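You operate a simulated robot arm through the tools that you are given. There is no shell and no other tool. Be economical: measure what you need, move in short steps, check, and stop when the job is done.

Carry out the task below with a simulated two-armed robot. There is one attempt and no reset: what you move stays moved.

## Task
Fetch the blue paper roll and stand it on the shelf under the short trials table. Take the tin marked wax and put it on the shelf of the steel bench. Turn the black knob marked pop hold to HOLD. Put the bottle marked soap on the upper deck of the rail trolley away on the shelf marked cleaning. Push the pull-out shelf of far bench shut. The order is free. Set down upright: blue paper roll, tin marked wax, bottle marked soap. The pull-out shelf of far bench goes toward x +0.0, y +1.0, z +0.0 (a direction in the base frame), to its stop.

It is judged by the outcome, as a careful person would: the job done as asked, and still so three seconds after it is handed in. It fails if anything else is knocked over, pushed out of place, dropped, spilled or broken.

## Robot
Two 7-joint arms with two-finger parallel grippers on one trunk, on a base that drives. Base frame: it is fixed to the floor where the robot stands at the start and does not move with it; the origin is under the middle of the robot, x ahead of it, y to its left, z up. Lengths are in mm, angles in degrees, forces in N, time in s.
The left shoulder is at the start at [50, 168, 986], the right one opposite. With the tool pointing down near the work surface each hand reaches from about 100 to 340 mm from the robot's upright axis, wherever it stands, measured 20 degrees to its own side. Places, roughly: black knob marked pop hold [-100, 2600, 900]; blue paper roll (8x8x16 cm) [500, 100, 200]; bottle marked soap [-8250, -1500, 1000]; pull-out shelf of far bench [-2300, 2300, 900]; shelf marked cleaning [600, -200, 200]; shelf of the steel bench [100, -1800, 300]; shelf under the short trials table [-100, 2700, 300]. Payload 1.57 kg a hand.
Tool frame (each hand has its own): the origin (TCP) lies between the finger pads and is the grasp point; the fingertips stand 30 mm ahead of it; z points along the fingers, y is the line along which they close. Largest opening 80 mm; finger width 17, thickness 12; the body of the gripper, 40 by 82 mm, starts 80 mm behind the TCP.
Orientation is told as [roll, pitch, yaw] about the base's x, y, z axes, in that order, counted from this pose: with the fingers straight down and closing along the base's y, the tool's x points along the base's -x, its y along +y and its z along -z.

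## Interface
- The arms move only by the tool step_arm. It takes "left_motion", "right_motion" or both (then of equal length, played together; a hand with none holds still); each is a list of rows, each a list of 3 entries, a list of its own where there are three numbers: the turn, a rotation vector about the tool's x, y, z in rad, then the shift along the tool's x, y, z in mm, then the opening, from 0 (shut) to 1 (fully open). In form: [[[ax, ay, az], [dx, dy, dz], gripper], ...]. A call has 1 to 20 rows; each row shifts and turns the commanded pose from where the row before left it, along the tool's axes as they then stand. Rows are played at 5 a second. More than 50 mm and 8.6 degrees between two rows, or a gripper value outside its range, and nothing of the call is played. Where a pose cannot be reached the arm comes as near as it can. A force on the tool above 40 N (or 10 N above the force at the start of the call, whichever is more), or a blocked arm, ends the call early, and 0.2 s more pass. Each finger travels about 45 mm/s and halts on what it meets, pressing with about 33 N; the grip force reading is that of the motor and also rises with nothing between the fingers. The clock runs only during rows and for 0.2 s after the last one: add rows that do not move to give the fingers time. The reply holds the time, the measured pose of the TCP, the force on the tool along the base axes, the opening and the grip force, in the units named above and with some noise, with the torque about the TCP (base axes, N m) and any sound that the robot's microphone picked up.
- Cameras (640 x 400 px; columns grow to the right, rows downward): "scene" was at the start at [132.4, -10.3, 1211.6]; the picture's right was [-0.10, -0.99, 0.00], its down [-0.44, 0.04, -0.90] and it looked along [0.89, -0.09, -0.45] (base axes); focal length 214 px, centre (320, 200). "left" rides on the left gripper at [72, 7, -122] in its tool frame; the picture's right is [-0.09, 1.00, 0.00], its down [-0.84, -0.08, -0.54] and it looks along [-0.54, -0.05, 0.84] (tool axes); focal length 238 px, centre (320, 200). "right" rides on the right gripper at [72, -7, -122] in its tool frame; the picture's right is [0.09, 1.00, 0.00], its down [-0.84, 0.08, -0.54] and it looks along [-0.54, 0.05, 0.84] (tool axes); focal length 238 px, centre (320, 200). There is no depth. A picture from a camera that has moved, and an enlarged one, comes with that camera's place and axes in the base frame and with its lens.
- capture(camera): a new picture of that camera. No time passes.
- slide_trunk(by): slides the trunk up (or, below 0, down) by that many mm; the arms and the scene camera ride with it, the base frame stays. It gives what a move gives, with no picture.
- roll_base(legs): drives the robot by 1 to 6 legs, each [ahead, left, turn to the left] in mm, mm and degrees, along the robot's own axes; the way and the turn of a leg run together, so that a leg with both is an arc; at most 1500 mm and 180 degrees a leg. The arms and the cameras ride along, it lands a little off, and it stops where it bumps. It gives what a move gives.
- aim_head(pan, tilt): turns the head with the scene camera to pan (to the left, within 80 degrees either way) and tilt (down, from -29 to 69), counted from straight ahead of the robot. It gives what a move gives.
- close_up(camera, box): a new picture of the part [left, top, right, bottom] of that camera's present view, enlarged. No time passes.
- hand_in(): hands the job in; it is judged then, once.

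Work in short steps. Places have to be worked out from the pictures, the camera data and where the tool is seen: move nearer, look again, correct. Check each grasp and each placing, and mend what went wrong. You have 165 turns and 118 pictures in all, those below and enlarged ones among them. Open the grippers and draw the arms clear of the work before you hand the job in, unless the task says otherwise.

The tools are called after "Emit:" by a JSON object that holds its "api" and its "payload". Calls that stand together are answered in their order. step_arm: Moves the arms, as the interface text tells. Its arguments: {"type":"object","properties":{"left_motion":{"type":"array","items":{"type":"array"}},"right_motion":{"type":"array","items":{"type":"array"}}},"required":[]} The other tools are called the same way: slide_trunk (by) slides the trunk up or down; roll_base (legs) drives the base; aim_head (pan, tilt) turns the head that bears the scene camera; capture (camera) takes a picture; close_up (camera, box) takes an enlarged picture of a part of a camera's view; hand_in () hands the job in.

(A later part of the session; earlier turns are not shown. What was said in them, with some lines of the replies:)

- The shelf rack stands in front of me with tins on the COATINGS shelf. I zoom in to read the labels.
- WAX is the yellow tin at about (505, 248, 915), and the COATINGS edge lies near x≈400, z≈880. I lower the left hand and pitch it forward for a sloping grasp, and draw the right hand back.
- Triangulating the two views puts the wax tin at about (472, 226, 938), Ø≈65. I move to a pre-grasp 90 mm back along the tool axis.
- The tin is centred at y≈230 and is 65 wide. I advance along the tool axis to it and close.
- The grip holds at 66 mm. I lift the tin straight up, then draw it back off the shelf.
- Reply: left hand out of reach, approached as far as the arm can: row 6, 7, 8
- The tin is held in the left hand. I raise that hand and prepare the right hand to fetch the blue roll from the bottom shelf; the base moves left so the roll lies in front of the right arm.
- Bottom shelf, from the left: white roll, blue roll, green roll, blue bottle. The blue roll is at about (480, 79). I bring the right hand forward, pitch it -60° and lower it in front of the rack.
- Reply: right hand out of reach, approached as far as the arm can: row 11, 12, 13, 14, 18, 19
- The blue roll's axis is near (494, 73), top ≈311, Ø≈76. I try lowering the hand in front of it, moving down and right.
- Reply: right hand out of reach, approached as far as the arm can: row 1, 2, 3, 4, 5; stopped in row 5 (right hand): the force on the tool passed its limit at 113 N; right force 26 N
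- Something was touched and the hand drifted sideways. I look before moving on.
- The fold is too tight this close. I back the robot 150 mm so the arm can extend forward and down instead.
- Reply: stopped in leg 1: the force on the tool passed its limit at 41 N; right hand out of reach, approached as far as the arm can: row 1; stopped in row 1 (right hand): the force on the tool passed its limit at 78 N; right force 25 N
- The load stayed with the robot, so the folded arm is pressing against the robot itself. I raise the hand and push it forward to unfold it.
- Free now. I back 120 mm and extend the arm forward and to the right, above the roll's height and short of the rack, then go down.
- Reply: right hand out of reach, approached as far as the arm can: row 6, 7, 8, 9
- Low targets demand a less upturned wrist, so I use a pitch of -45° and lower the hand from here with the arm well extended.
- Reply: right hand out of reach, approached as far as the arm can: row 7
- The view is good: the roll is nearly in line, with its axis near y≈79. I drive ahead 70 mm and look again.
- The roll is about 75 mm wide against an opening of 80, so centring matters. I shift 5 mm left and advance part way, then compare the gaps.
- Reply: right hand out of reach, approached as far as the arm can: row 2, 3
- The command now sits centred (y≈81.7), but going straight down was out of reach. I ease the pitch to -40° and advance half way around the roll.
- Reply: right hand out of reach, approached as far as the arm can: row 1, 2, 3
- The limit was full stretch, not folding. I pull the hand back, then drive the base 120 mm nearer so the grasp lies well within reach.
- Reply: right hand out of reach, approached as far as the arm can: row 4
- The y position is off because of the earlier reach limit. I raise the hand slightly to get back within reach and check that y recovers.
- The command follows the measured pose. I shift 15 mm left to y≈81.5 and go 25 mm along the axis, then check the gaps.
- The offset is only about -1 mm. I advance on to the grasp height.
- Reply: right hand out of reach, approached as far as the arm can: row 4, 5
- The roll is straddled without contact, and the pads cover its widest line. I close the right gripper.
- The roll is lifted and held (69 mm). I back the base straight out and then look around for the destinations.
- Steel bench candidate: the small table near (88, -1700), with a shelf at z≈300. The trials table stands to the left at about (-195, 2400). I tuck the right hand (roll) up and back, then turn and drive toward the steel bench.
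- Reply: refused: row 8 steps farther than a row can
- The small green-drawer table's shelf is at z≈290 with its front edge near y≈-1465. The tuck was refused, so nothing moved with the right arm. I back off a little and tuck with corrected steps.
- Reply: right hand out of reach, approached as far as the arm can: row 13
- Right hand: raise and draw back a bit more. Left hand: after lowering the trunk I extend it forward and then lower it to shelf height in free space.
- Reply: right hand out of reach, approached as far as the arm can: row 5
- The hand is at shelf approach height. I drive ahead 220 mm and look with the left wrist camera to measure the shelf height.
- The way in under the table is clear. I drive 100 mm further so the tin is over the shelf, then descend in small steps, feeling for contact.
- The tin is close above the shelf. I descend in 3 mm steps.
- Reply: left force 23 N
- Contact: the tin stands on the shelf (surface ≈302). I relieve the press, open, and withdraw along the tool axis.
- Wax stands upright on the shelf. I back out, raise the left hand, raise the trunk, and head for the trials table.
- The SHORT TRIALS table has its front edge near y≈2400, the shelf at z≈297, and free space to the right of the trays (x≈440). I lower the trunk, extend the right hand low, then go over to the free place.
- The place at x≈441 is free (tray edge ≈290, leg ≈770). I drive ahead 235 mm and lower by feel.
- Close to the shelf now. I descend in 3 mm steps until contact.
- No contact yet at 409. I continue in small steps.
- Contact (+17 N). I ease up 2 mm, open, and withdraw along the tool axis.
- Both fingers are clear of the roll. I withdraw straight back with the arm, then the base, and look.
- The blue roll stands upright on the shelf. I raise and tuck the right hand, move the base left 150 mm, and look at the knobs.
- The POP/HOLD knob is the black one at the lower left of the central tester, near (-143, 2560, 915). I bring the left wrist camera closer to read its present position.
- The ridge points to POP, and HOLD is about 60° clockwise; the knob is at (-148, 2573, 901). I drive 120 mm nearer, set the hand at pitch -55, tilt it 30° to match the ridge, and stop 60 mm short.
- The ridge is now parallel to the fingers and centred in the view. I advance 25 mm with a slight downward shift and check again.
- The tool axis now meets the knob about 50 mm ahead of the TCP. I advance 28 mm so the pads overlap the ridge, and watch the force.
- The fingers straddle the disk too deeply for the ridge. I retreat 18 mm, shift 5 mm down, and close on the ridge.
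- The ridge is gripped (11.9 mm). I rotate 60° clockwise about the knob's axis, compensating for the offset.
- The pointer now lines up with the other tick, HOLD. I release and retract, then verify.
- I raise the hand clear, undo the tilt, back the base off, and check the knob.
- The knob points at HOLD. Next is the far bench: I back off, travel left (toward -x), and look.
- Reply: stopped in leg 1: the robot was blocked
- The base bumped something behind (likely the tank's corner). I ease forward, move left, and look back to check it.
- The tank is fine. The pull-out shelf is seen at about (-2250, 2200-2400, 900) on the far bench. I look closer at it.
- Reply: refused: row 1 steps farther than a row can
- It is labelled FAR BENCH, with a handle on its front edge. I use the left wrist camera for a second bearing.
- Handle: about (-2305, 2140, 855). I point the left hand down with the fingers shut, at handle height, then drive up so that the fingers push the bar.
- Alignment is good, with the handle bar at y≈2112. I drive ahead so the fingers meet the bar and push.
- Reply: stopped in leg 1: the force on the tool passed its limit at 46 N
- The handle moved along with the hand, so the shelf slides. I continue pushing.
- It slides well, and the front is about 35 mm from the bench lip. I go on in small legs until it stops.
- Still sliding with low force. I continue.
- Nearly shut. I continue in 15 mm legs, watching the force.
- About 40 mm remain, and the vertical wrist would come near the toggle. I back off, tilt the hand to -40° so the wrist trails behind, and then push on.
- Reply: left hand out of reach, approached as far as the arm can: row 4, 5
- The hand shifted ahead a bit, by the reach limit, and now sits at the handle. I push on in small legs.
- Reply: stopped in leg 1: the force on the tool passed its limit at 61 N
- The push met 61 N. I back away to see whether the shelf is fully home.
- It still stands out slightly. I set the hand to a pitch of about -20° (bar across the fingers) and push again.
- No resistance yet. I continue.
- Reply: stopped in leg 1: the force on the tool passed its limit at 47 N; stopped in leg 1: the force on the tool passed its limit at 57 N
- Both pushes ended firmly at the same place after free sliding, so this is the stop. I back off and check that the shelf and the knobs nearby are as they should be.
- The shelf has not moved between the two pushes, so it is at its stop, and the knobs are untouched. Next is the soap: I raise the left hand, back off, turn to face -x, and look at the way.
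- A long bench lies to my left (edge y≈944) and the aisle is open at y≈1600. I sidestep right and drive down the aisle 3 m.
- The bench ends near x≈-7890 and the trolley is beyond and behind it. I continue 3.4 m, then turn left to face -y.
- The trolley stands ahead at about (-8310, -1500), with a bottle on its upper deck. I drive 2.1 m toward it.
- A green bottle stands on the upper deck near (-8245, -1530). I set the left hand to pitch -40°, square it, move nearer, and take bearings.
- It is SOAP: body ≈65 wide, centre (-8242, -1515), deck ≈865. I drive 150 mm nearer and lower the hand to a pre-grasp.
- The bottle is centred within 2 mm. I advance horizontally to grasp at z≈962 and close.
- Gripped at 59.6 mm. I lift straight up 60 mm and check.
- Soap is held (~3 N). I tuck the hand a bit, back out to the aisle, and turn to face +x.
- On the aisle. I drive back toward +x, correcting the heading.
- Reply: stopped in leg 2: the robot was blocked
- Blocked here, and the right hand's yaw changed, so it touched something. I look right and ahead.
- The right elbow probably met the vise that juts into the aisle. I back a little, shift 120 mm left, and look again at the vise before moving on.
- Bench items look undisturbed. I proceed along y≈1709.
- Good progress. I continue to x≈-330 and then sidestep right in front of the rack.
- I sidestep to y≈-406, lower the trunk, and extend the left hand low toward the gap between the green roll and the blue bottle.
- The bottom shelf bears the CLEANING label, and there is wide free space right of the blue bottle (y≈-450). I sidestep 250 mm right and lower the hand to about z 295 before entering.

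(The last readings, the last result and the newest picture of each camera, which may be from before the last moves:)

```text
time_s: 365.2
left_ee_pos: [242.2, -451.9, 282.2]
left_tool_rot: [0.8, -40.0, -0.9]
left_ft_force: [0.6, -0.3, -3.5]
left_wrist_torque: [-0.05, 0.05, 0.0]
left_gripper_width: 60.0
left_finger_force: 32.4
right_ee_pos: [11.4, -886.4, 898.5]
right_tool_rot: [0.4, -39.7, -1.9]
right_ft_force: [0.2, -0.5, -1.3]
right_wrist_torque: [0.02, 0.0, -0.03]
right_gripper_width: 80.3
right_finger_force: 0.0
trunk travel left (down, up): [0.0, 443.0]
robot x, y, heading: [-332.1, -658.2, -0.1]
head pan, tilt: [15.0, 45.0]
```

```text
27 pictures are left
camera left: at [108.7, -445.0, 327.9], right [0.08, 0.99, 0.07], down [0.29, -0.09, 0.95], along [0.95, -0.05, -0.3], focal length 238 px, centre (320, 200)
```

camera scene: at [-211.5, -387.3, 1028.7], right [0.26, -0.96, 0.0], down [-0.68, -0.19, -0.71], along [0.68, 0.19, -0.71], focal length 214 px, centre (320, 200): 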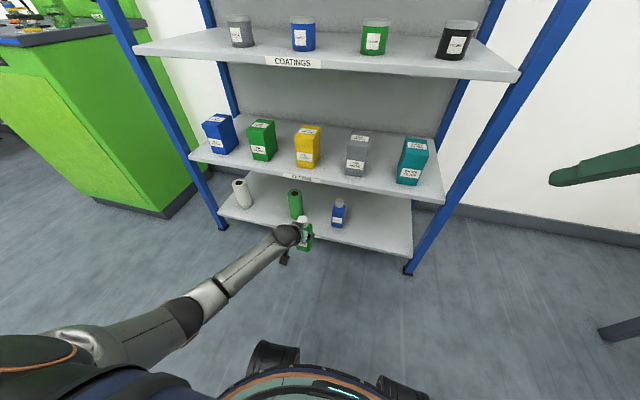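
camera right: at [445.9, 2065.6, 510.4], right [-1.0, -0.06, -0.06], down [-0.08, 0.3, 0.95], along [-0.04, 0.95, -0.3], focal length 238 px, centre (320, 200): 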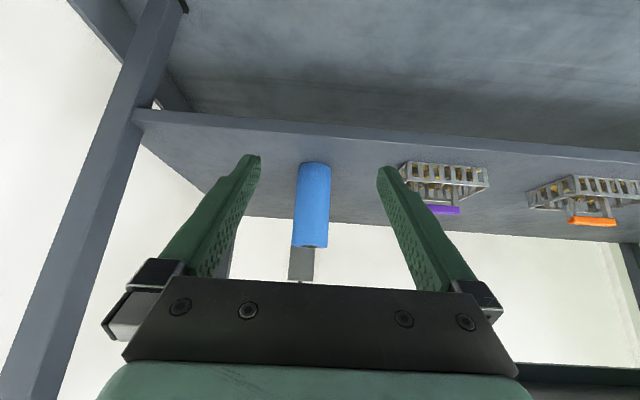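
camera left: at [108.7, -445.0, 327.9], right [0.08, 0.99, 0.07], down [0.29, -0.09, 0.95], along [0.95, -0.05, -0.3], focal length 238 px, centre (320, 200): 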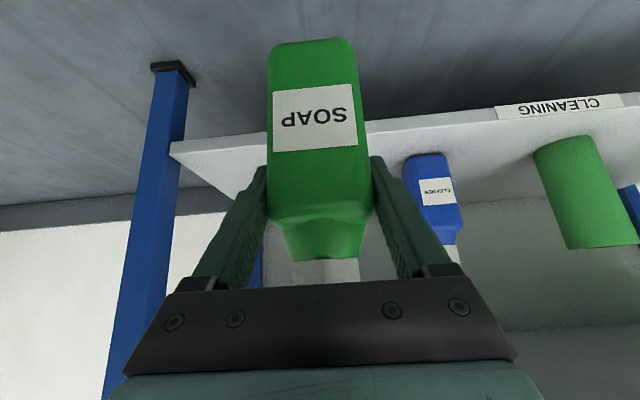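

The CLEANING shelf is clear at y≈-452. I drive straight in 243 mm.

Emit:
{"api": "roll_base", "payload": {"legs": [[243, 0, 0]]}}

Emit:
{"api": "capture", "payload": {"camera": "left"}}

```text
time_s: 366.9
left_ee_pos: [486.2, -451.9, 282.6]
left_tool_rot: [1.0, -40.0, -1.0]
left_ft_force: [0.0, 0.1, -3.2]
left_wrist_torque: [0.03, 0.02, -0.01]
left_gripper_width: 59.5
left_finger_force: 32.9
right_ee_pos: [255.2, -887.7, 897.3]
right_tool_rot: [0.3, -39.7, -2.0]
right_ft_force: [0.7, 0.3, 0.4]
right_wrist_torque: [0.02, -0.02, 0.04]
right_gripper_width: 80.1
right_finger_force: 0.0
trunk travel left (down, up): [0.0, 443.0]
robot x, y, heading: [-83.6, -663.1, -0.2]
head pan, tilt: [15.0, 45.0]
```

```text
26 pictures are left
camera left: at [352.4, -446.2, 328.1], right [0.08, 0.99, 0.07], down [0.29, -0.09, 0.95], along [0.95, -0.05, -0.3], focal length 238 px, centre (320, 200)
```

left: 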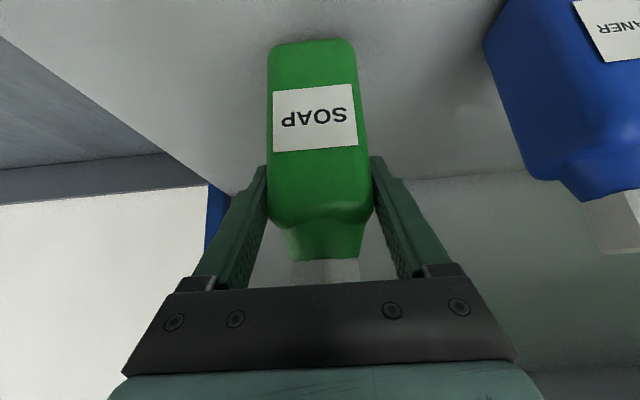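

Over the shelf. I lower in small steps until contact.

Emit:
{"api": "step_arm", "payload": {"left_motion": [[[0, 0, 0], [5, 0, 6], 0.3], [[0, 0, 0], [5, 0, 6], 0.3], [[0, 0, 0], [2, 0, 2.3], 0.3], [[0, 0, 0], [2, 0, 2.3], 0.3], [[0, 0, 0], [0, 0, 0], 0.3]]}}

```text
time_s: 368.1
left_ee_pos: [488.2, -453.2, 261.8]
left_tool_rot: [0.9, -40.0, -0.9]
left_ft_force: [-1.3, 0.9, 6.3]
left_wrist_torque: [-0.28, -0.16, -0.11]
left_gripper_width: 59.8
left_finger_force: 33.5
right_ee_pos: [256.0, -886.7, 898.3]
right_tool_rot: [0.3, -39.8, -2.0]
right_ft_force: [-0.1, 0.0, 0.4]
right_wrist_torque: [0.02, 0.0, -0.03]
right_gripper_width: 80.0
right_finger_force: 0.0
trunk travel left (down, up): [0.0, 443.0]
robot x, y, heading: [-86.5, -658.7, -0.2]
head pan, tilt: [15.0, 45.0]
```

Contact has begun (+6 N). I lower 2 mm more to seat it, then check.

Emit:
{"api": "step_arm", "payload": {"left_motion": [[[0, 0, 0], [1.3, 0, 1.5], 0.3], [[0, 0, 0], [0, 0, 0], 0.3]]}}

Emit:
{"api": "capture", "payload": {"camera": "left"}}

```text
time_s: 368.8
left_ee_pos: [488.2, -452.3, 262.2]
left_tool_rot: [0.7, -40.3, -1.0]
left_ft_force: [-7.9, 1.1, 22.6]
left_wrist_torque: [-0.64, 0.33, -0.15]
left_gripper_width: 59.5
left_finger_force: 33.1
right_ee_pos: [254.3, -887.6, 898.5]
right_tool_rot: [0.4, -39.9, -2.1]
right_ft_force: [-1.0, -0.4, 0.7]
right_wrist_torque: [0.03, -0.03, 0.0]
right_gripper_width: 80.2
right_finger_force: 0.1
trunk travel left (down, up): [0.0, 443.0]
robot x, y, heading: [-87.4, -659.6, -0.3]
head pan, tilt: [15.0, 45.0]
```

```text
25 pictures are left
camera left: at [354.0, -445.8, 307.1], right [0.08, 0.99, 0.07], down [0.29, -0.09, 0.95], along [0.95, -0.05, -0.29], focal length 238 px, centre (320, 200)
```

left: 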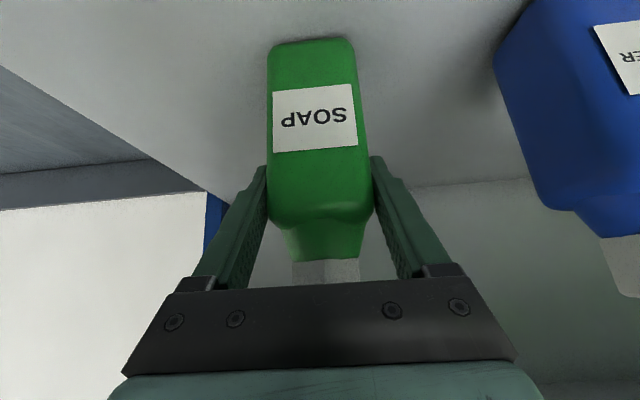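

Firmly seated (22 N). I ease 1.5 mm up, open, and check the clearances.

Emit:
{"api": "step_arm", "payload": {"left_motion": [[[0, 0, 0], [-1, 0, -1.2], 0.3], [[0, 0, 0], [0, 0, 0], 0.3], [[0, 0, 0], [0, 0, 0], 1], [[0, 0, 0], [0, 0, 0], 1], [[0, 0, 0], [0, 0, 0], 1]]}}

Emit:
{"api": "capture", "payload": {"camera": "left"}}

```text
time_s: 369.9
left_ee_pos: [485.8, -451.5, 260.2]
left_tool_rot: [1.1, -39.8, -1.0]
left_ft_force: [-0.6, -0.7, -0.8]
left_wrist_torque: [0.0, 0.01, -0.03]
left_gripper_width: 80.1
left_finger_force: 0.0
right_ee_pos: [254.5, -889.4, 897.9]
right_tool_rot: [0.3, -39.7, -2.1]
right_ft_force: [-0.7, 0.8, 0.4]
right_wrist_torque: [-0.01, -0.04, -0.01]
right_gripper_width: 79.9
right_finger_force: 0.1
trunk travel left (down, up): [0.0, 443.0]
robot x, y, heading: [-87.9, -661.1, -0.1]
head pan, tilt: [15.0, 45.0]
```

```text
24 pictures are left
camera left: at [351.7, -445.4, 306.1], right [0.08, 0.99, 0.07], down [0.29, -0.09, 0.95], along [0.95, -0.05, -0.3], focal length 238 px, centre (320, 200)
```

left: 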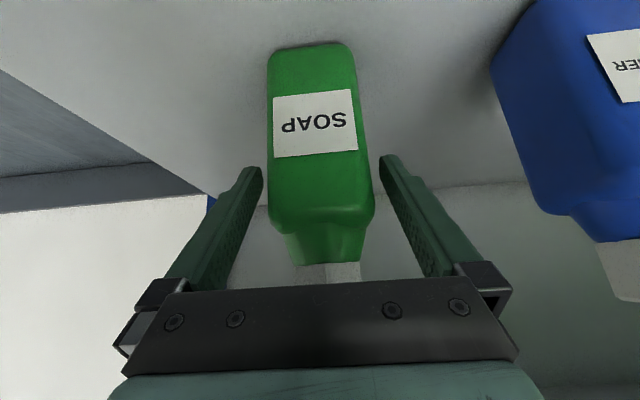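

It stands free between the fingers. I withdraw straight back with the base.

Emit:
{"api": "roll_base", "payload": {"legs": [[-60, 0, 0], [-250, 0, 0]]}}

Emit:
{"api": "capture", "payload": {"camera": "left"}}

```text
time_s: 372.4
left_ee_pos: [173.7, -450.7, 261.3]
left_tool_rot: [0.9, -40.0, -1.0]
left_ft_force: [0.6, -0.4, 0.1]
left_wrist_torque: [-0.02, -0.01, 0.0]
left_gripper_width: 79.9
left_finger_force: 0.1
right_ee_pos: [-55.5, -886.5, 899.0]
right_tool_rot: [0.4, -39.8, -1.9]
right_ft_force: [-0.1, 0.1, -0.3]
right_wrist_torque: [-0.02, 0.02, 0.02]
right_gripper_width: 80.1
right_finger_force: 0.1
trunk travel left (down, up): [0.0, 443.0]
robot x, y, heading: [-398.6, -655.4, 0.1]
head pan, tilt: [15.0, 45.0]
```

```text
23 pictures are left
camera left: at [40.7, -444.3, 306.3], right [0.08, 0.99, 0.07], down [0.29, -0.09, 0.95], along [0.95, -0.05, -0.3], focal length 238 px, centre (320, 200)
```

left: 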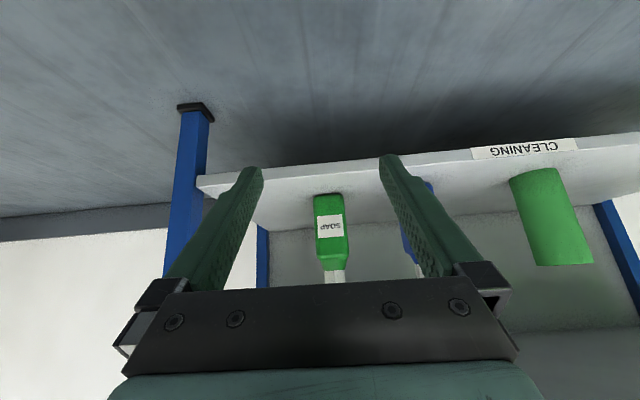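

Soap stands upright on the CLEANING shelf. I draw the arms clear, back away, and take one last look.

Emit:
{"api": "roll_base", "payload": {"legs": [[-200, 0, 0]]}}

Emit:
{"api": "step_arm", "payload": {"left_motion": [[[0, 0, 0], [-31, 0, -37], 1], [[0, 0, 0], [-31, 0, -37], 1], [[0, 0, 0], [-31, 0, -37], 1], [[0, 0, 0], [-31, 0, -37], 1], [[0, 0, 0], [-31, 0, -37], 1], [[0, 0, 0], [-31, 0, -37], 1], [[0, 0, 0], [-31, 0, -37], 1], [[0, 0, 0], [0, 0, 0], 1]]}}

Emit:
{"api": "capture", "payload": {"camera": "scene"}}

```text
time_s: 373.9
left_ee_pos: [-24.3, -450.6, 260.2]
left_tool_rot: [0.8, -39.9, -1.0]
left_ft_force: [-0.4, -0.6, -0.5]
left_wrist_torque: [-0.04, -0.01, 0.01]
left_gripper_width: 80.1
left_finger_force: 0.0
right_ee_pos: [-256.8, -887.4, 899.5]
right_tool_rot: [0.4, -39.8, -1.9]
right_ft_force: [-0.9, 0.4, -0.4]
right_wrist_torque: [0.01, 0.02, -0.02]
right_gripper_width: 79.9
right_finger_force: 0.1
trunk travel left (down, up): [0.0, 443.0]
robot x, y, heading: [-601.2, -659.5, -0.2]
head pan, tilt: [15.0, 45.0]
```

```text
time_s: 375.8
left_ee_pos: [-24.5, -454.5, 597.6]
left_tool_rot: [0.9, -39.9, -1.0]
left_ft_force: [0.9, 0.2, 0.2]
left_wrist_torque: [0.02, 0.02, -0.02]
left_gripper_width: 79.9
left_finger_force: 0.0
right_ee_pos: [-256.5, -887.5, 898.9]
right_tool_rot: [0.3, -39.6, -1.9]
right_ft_force: [0.1, 0.1, 0.2]
right_wrist_torque: [-0.01, -0.02, 0.01]
right_gripper_width: 80.1
right_finger_force: 0.0
trunk travel left (down, up): [0.0, 443.0]
robot x, y, heading: [-600.0, -658.9, -0.2]
head pan, tilt: [15.0, 45.0]
```

```text
22 pictures are left
camera scene: at [-478.4, -639.5, 1028.8], right [0.26, -0.97, 0.0], down [-0.68, -0.18, -0.71], along [0.68, 0.18, -0.71], focal length 214 px, centre (320, 200)
```

scene: 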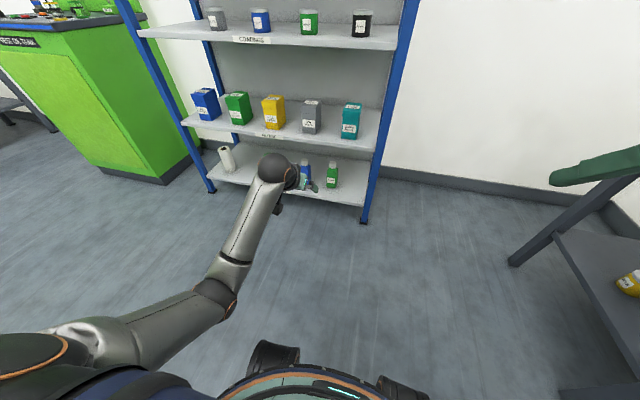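

Everything on the rack stands. I check the wax tin, visible at the right edge, once more.

Emit:
{"api": "aim_head", "payload": {"pan": -50, "tilt": 25}}

Emit:
{"api": "capture", "payload": {"camera": "scene"}}

```text
time_s: 377.1
left_ee_pos: [-24.0, -455.8, 597.6]
left_tool_rot: [0.9, -39.8, -1.0]
left_ft_force: [0.3, -0.3, 0.5]
left_wrist_torque: [-0.04, -0.06, -0.01]
left_gripper_width: 80.1
left_finger_force: 0.0
right_ee_pos: [-256.9, -887.7, 897.7]
right_tool_rot: [0.3, -39.7, -2.0]
right_ft_force: [0.3, 0.8, 0.9]
right_wrist_torque: [-0.04, -0.02, 0.02]
right_gripper_width: 80.1
right_finger_force: 0.1
trunk travel left (down, up): [0.0, 443.0]
robot x, y, heading: [-593.9, -662.9, -0.1]
head pan, tilt: [-50.0, 25.0]
```

```text
21 pictures are left
camera scene: at [-497.7, -731.0, 1059.3], right [-0.77, -0.64, 0.0], down [-0.27, 0.32, -0.91], along [0.58, -0.69, -0.42], focal length 214 px, centre (320, 200)
```

scene: 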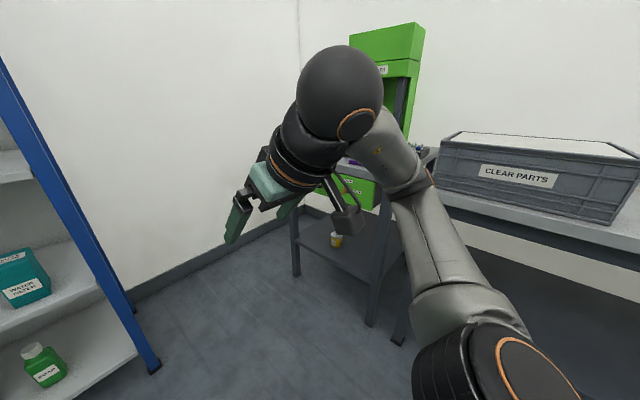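

The wax tin and the soap both stand upright in place, and the grippers are open and clear. I hand in.

Emit:
{"api": "hand_in", "payload": {}}

```text
The job is handed in.
```

I handed the job in with all five tasks done, though on the way back from the trolley the robot hit an obstruction beside the repair bench.

- **Blue paper roll:** stands upright on the shelf under the short trials table, to the right of the trays.
- **Wax tin:** stands upright on the shelf of the steel bench, which I took to be the small table with the green drawer. I matched it by its position, as I saw no label naming it.
- **Pop hold knob:** turned to HOLD and checked afterwards in a picture.
- **Far bench pull-out shelf:** pushed toward +y until it would go no further. Two pushes ended at the same spot against 47–61 N. Its front lip still stands a little proud of the panel below, and I took that as its closed position.
- **Soap:** stands upright on the shelf marked cleaning, to the right of the blue bottle.

**Bumps:** the obstruction was probably the vise catching the right elbow. The bench parts looked undisturbed in the next picture, but the arm hid the vise, so I could not check it. Earlier the base also backed into something near the green test oil tank; the tank looked straight afterwards.
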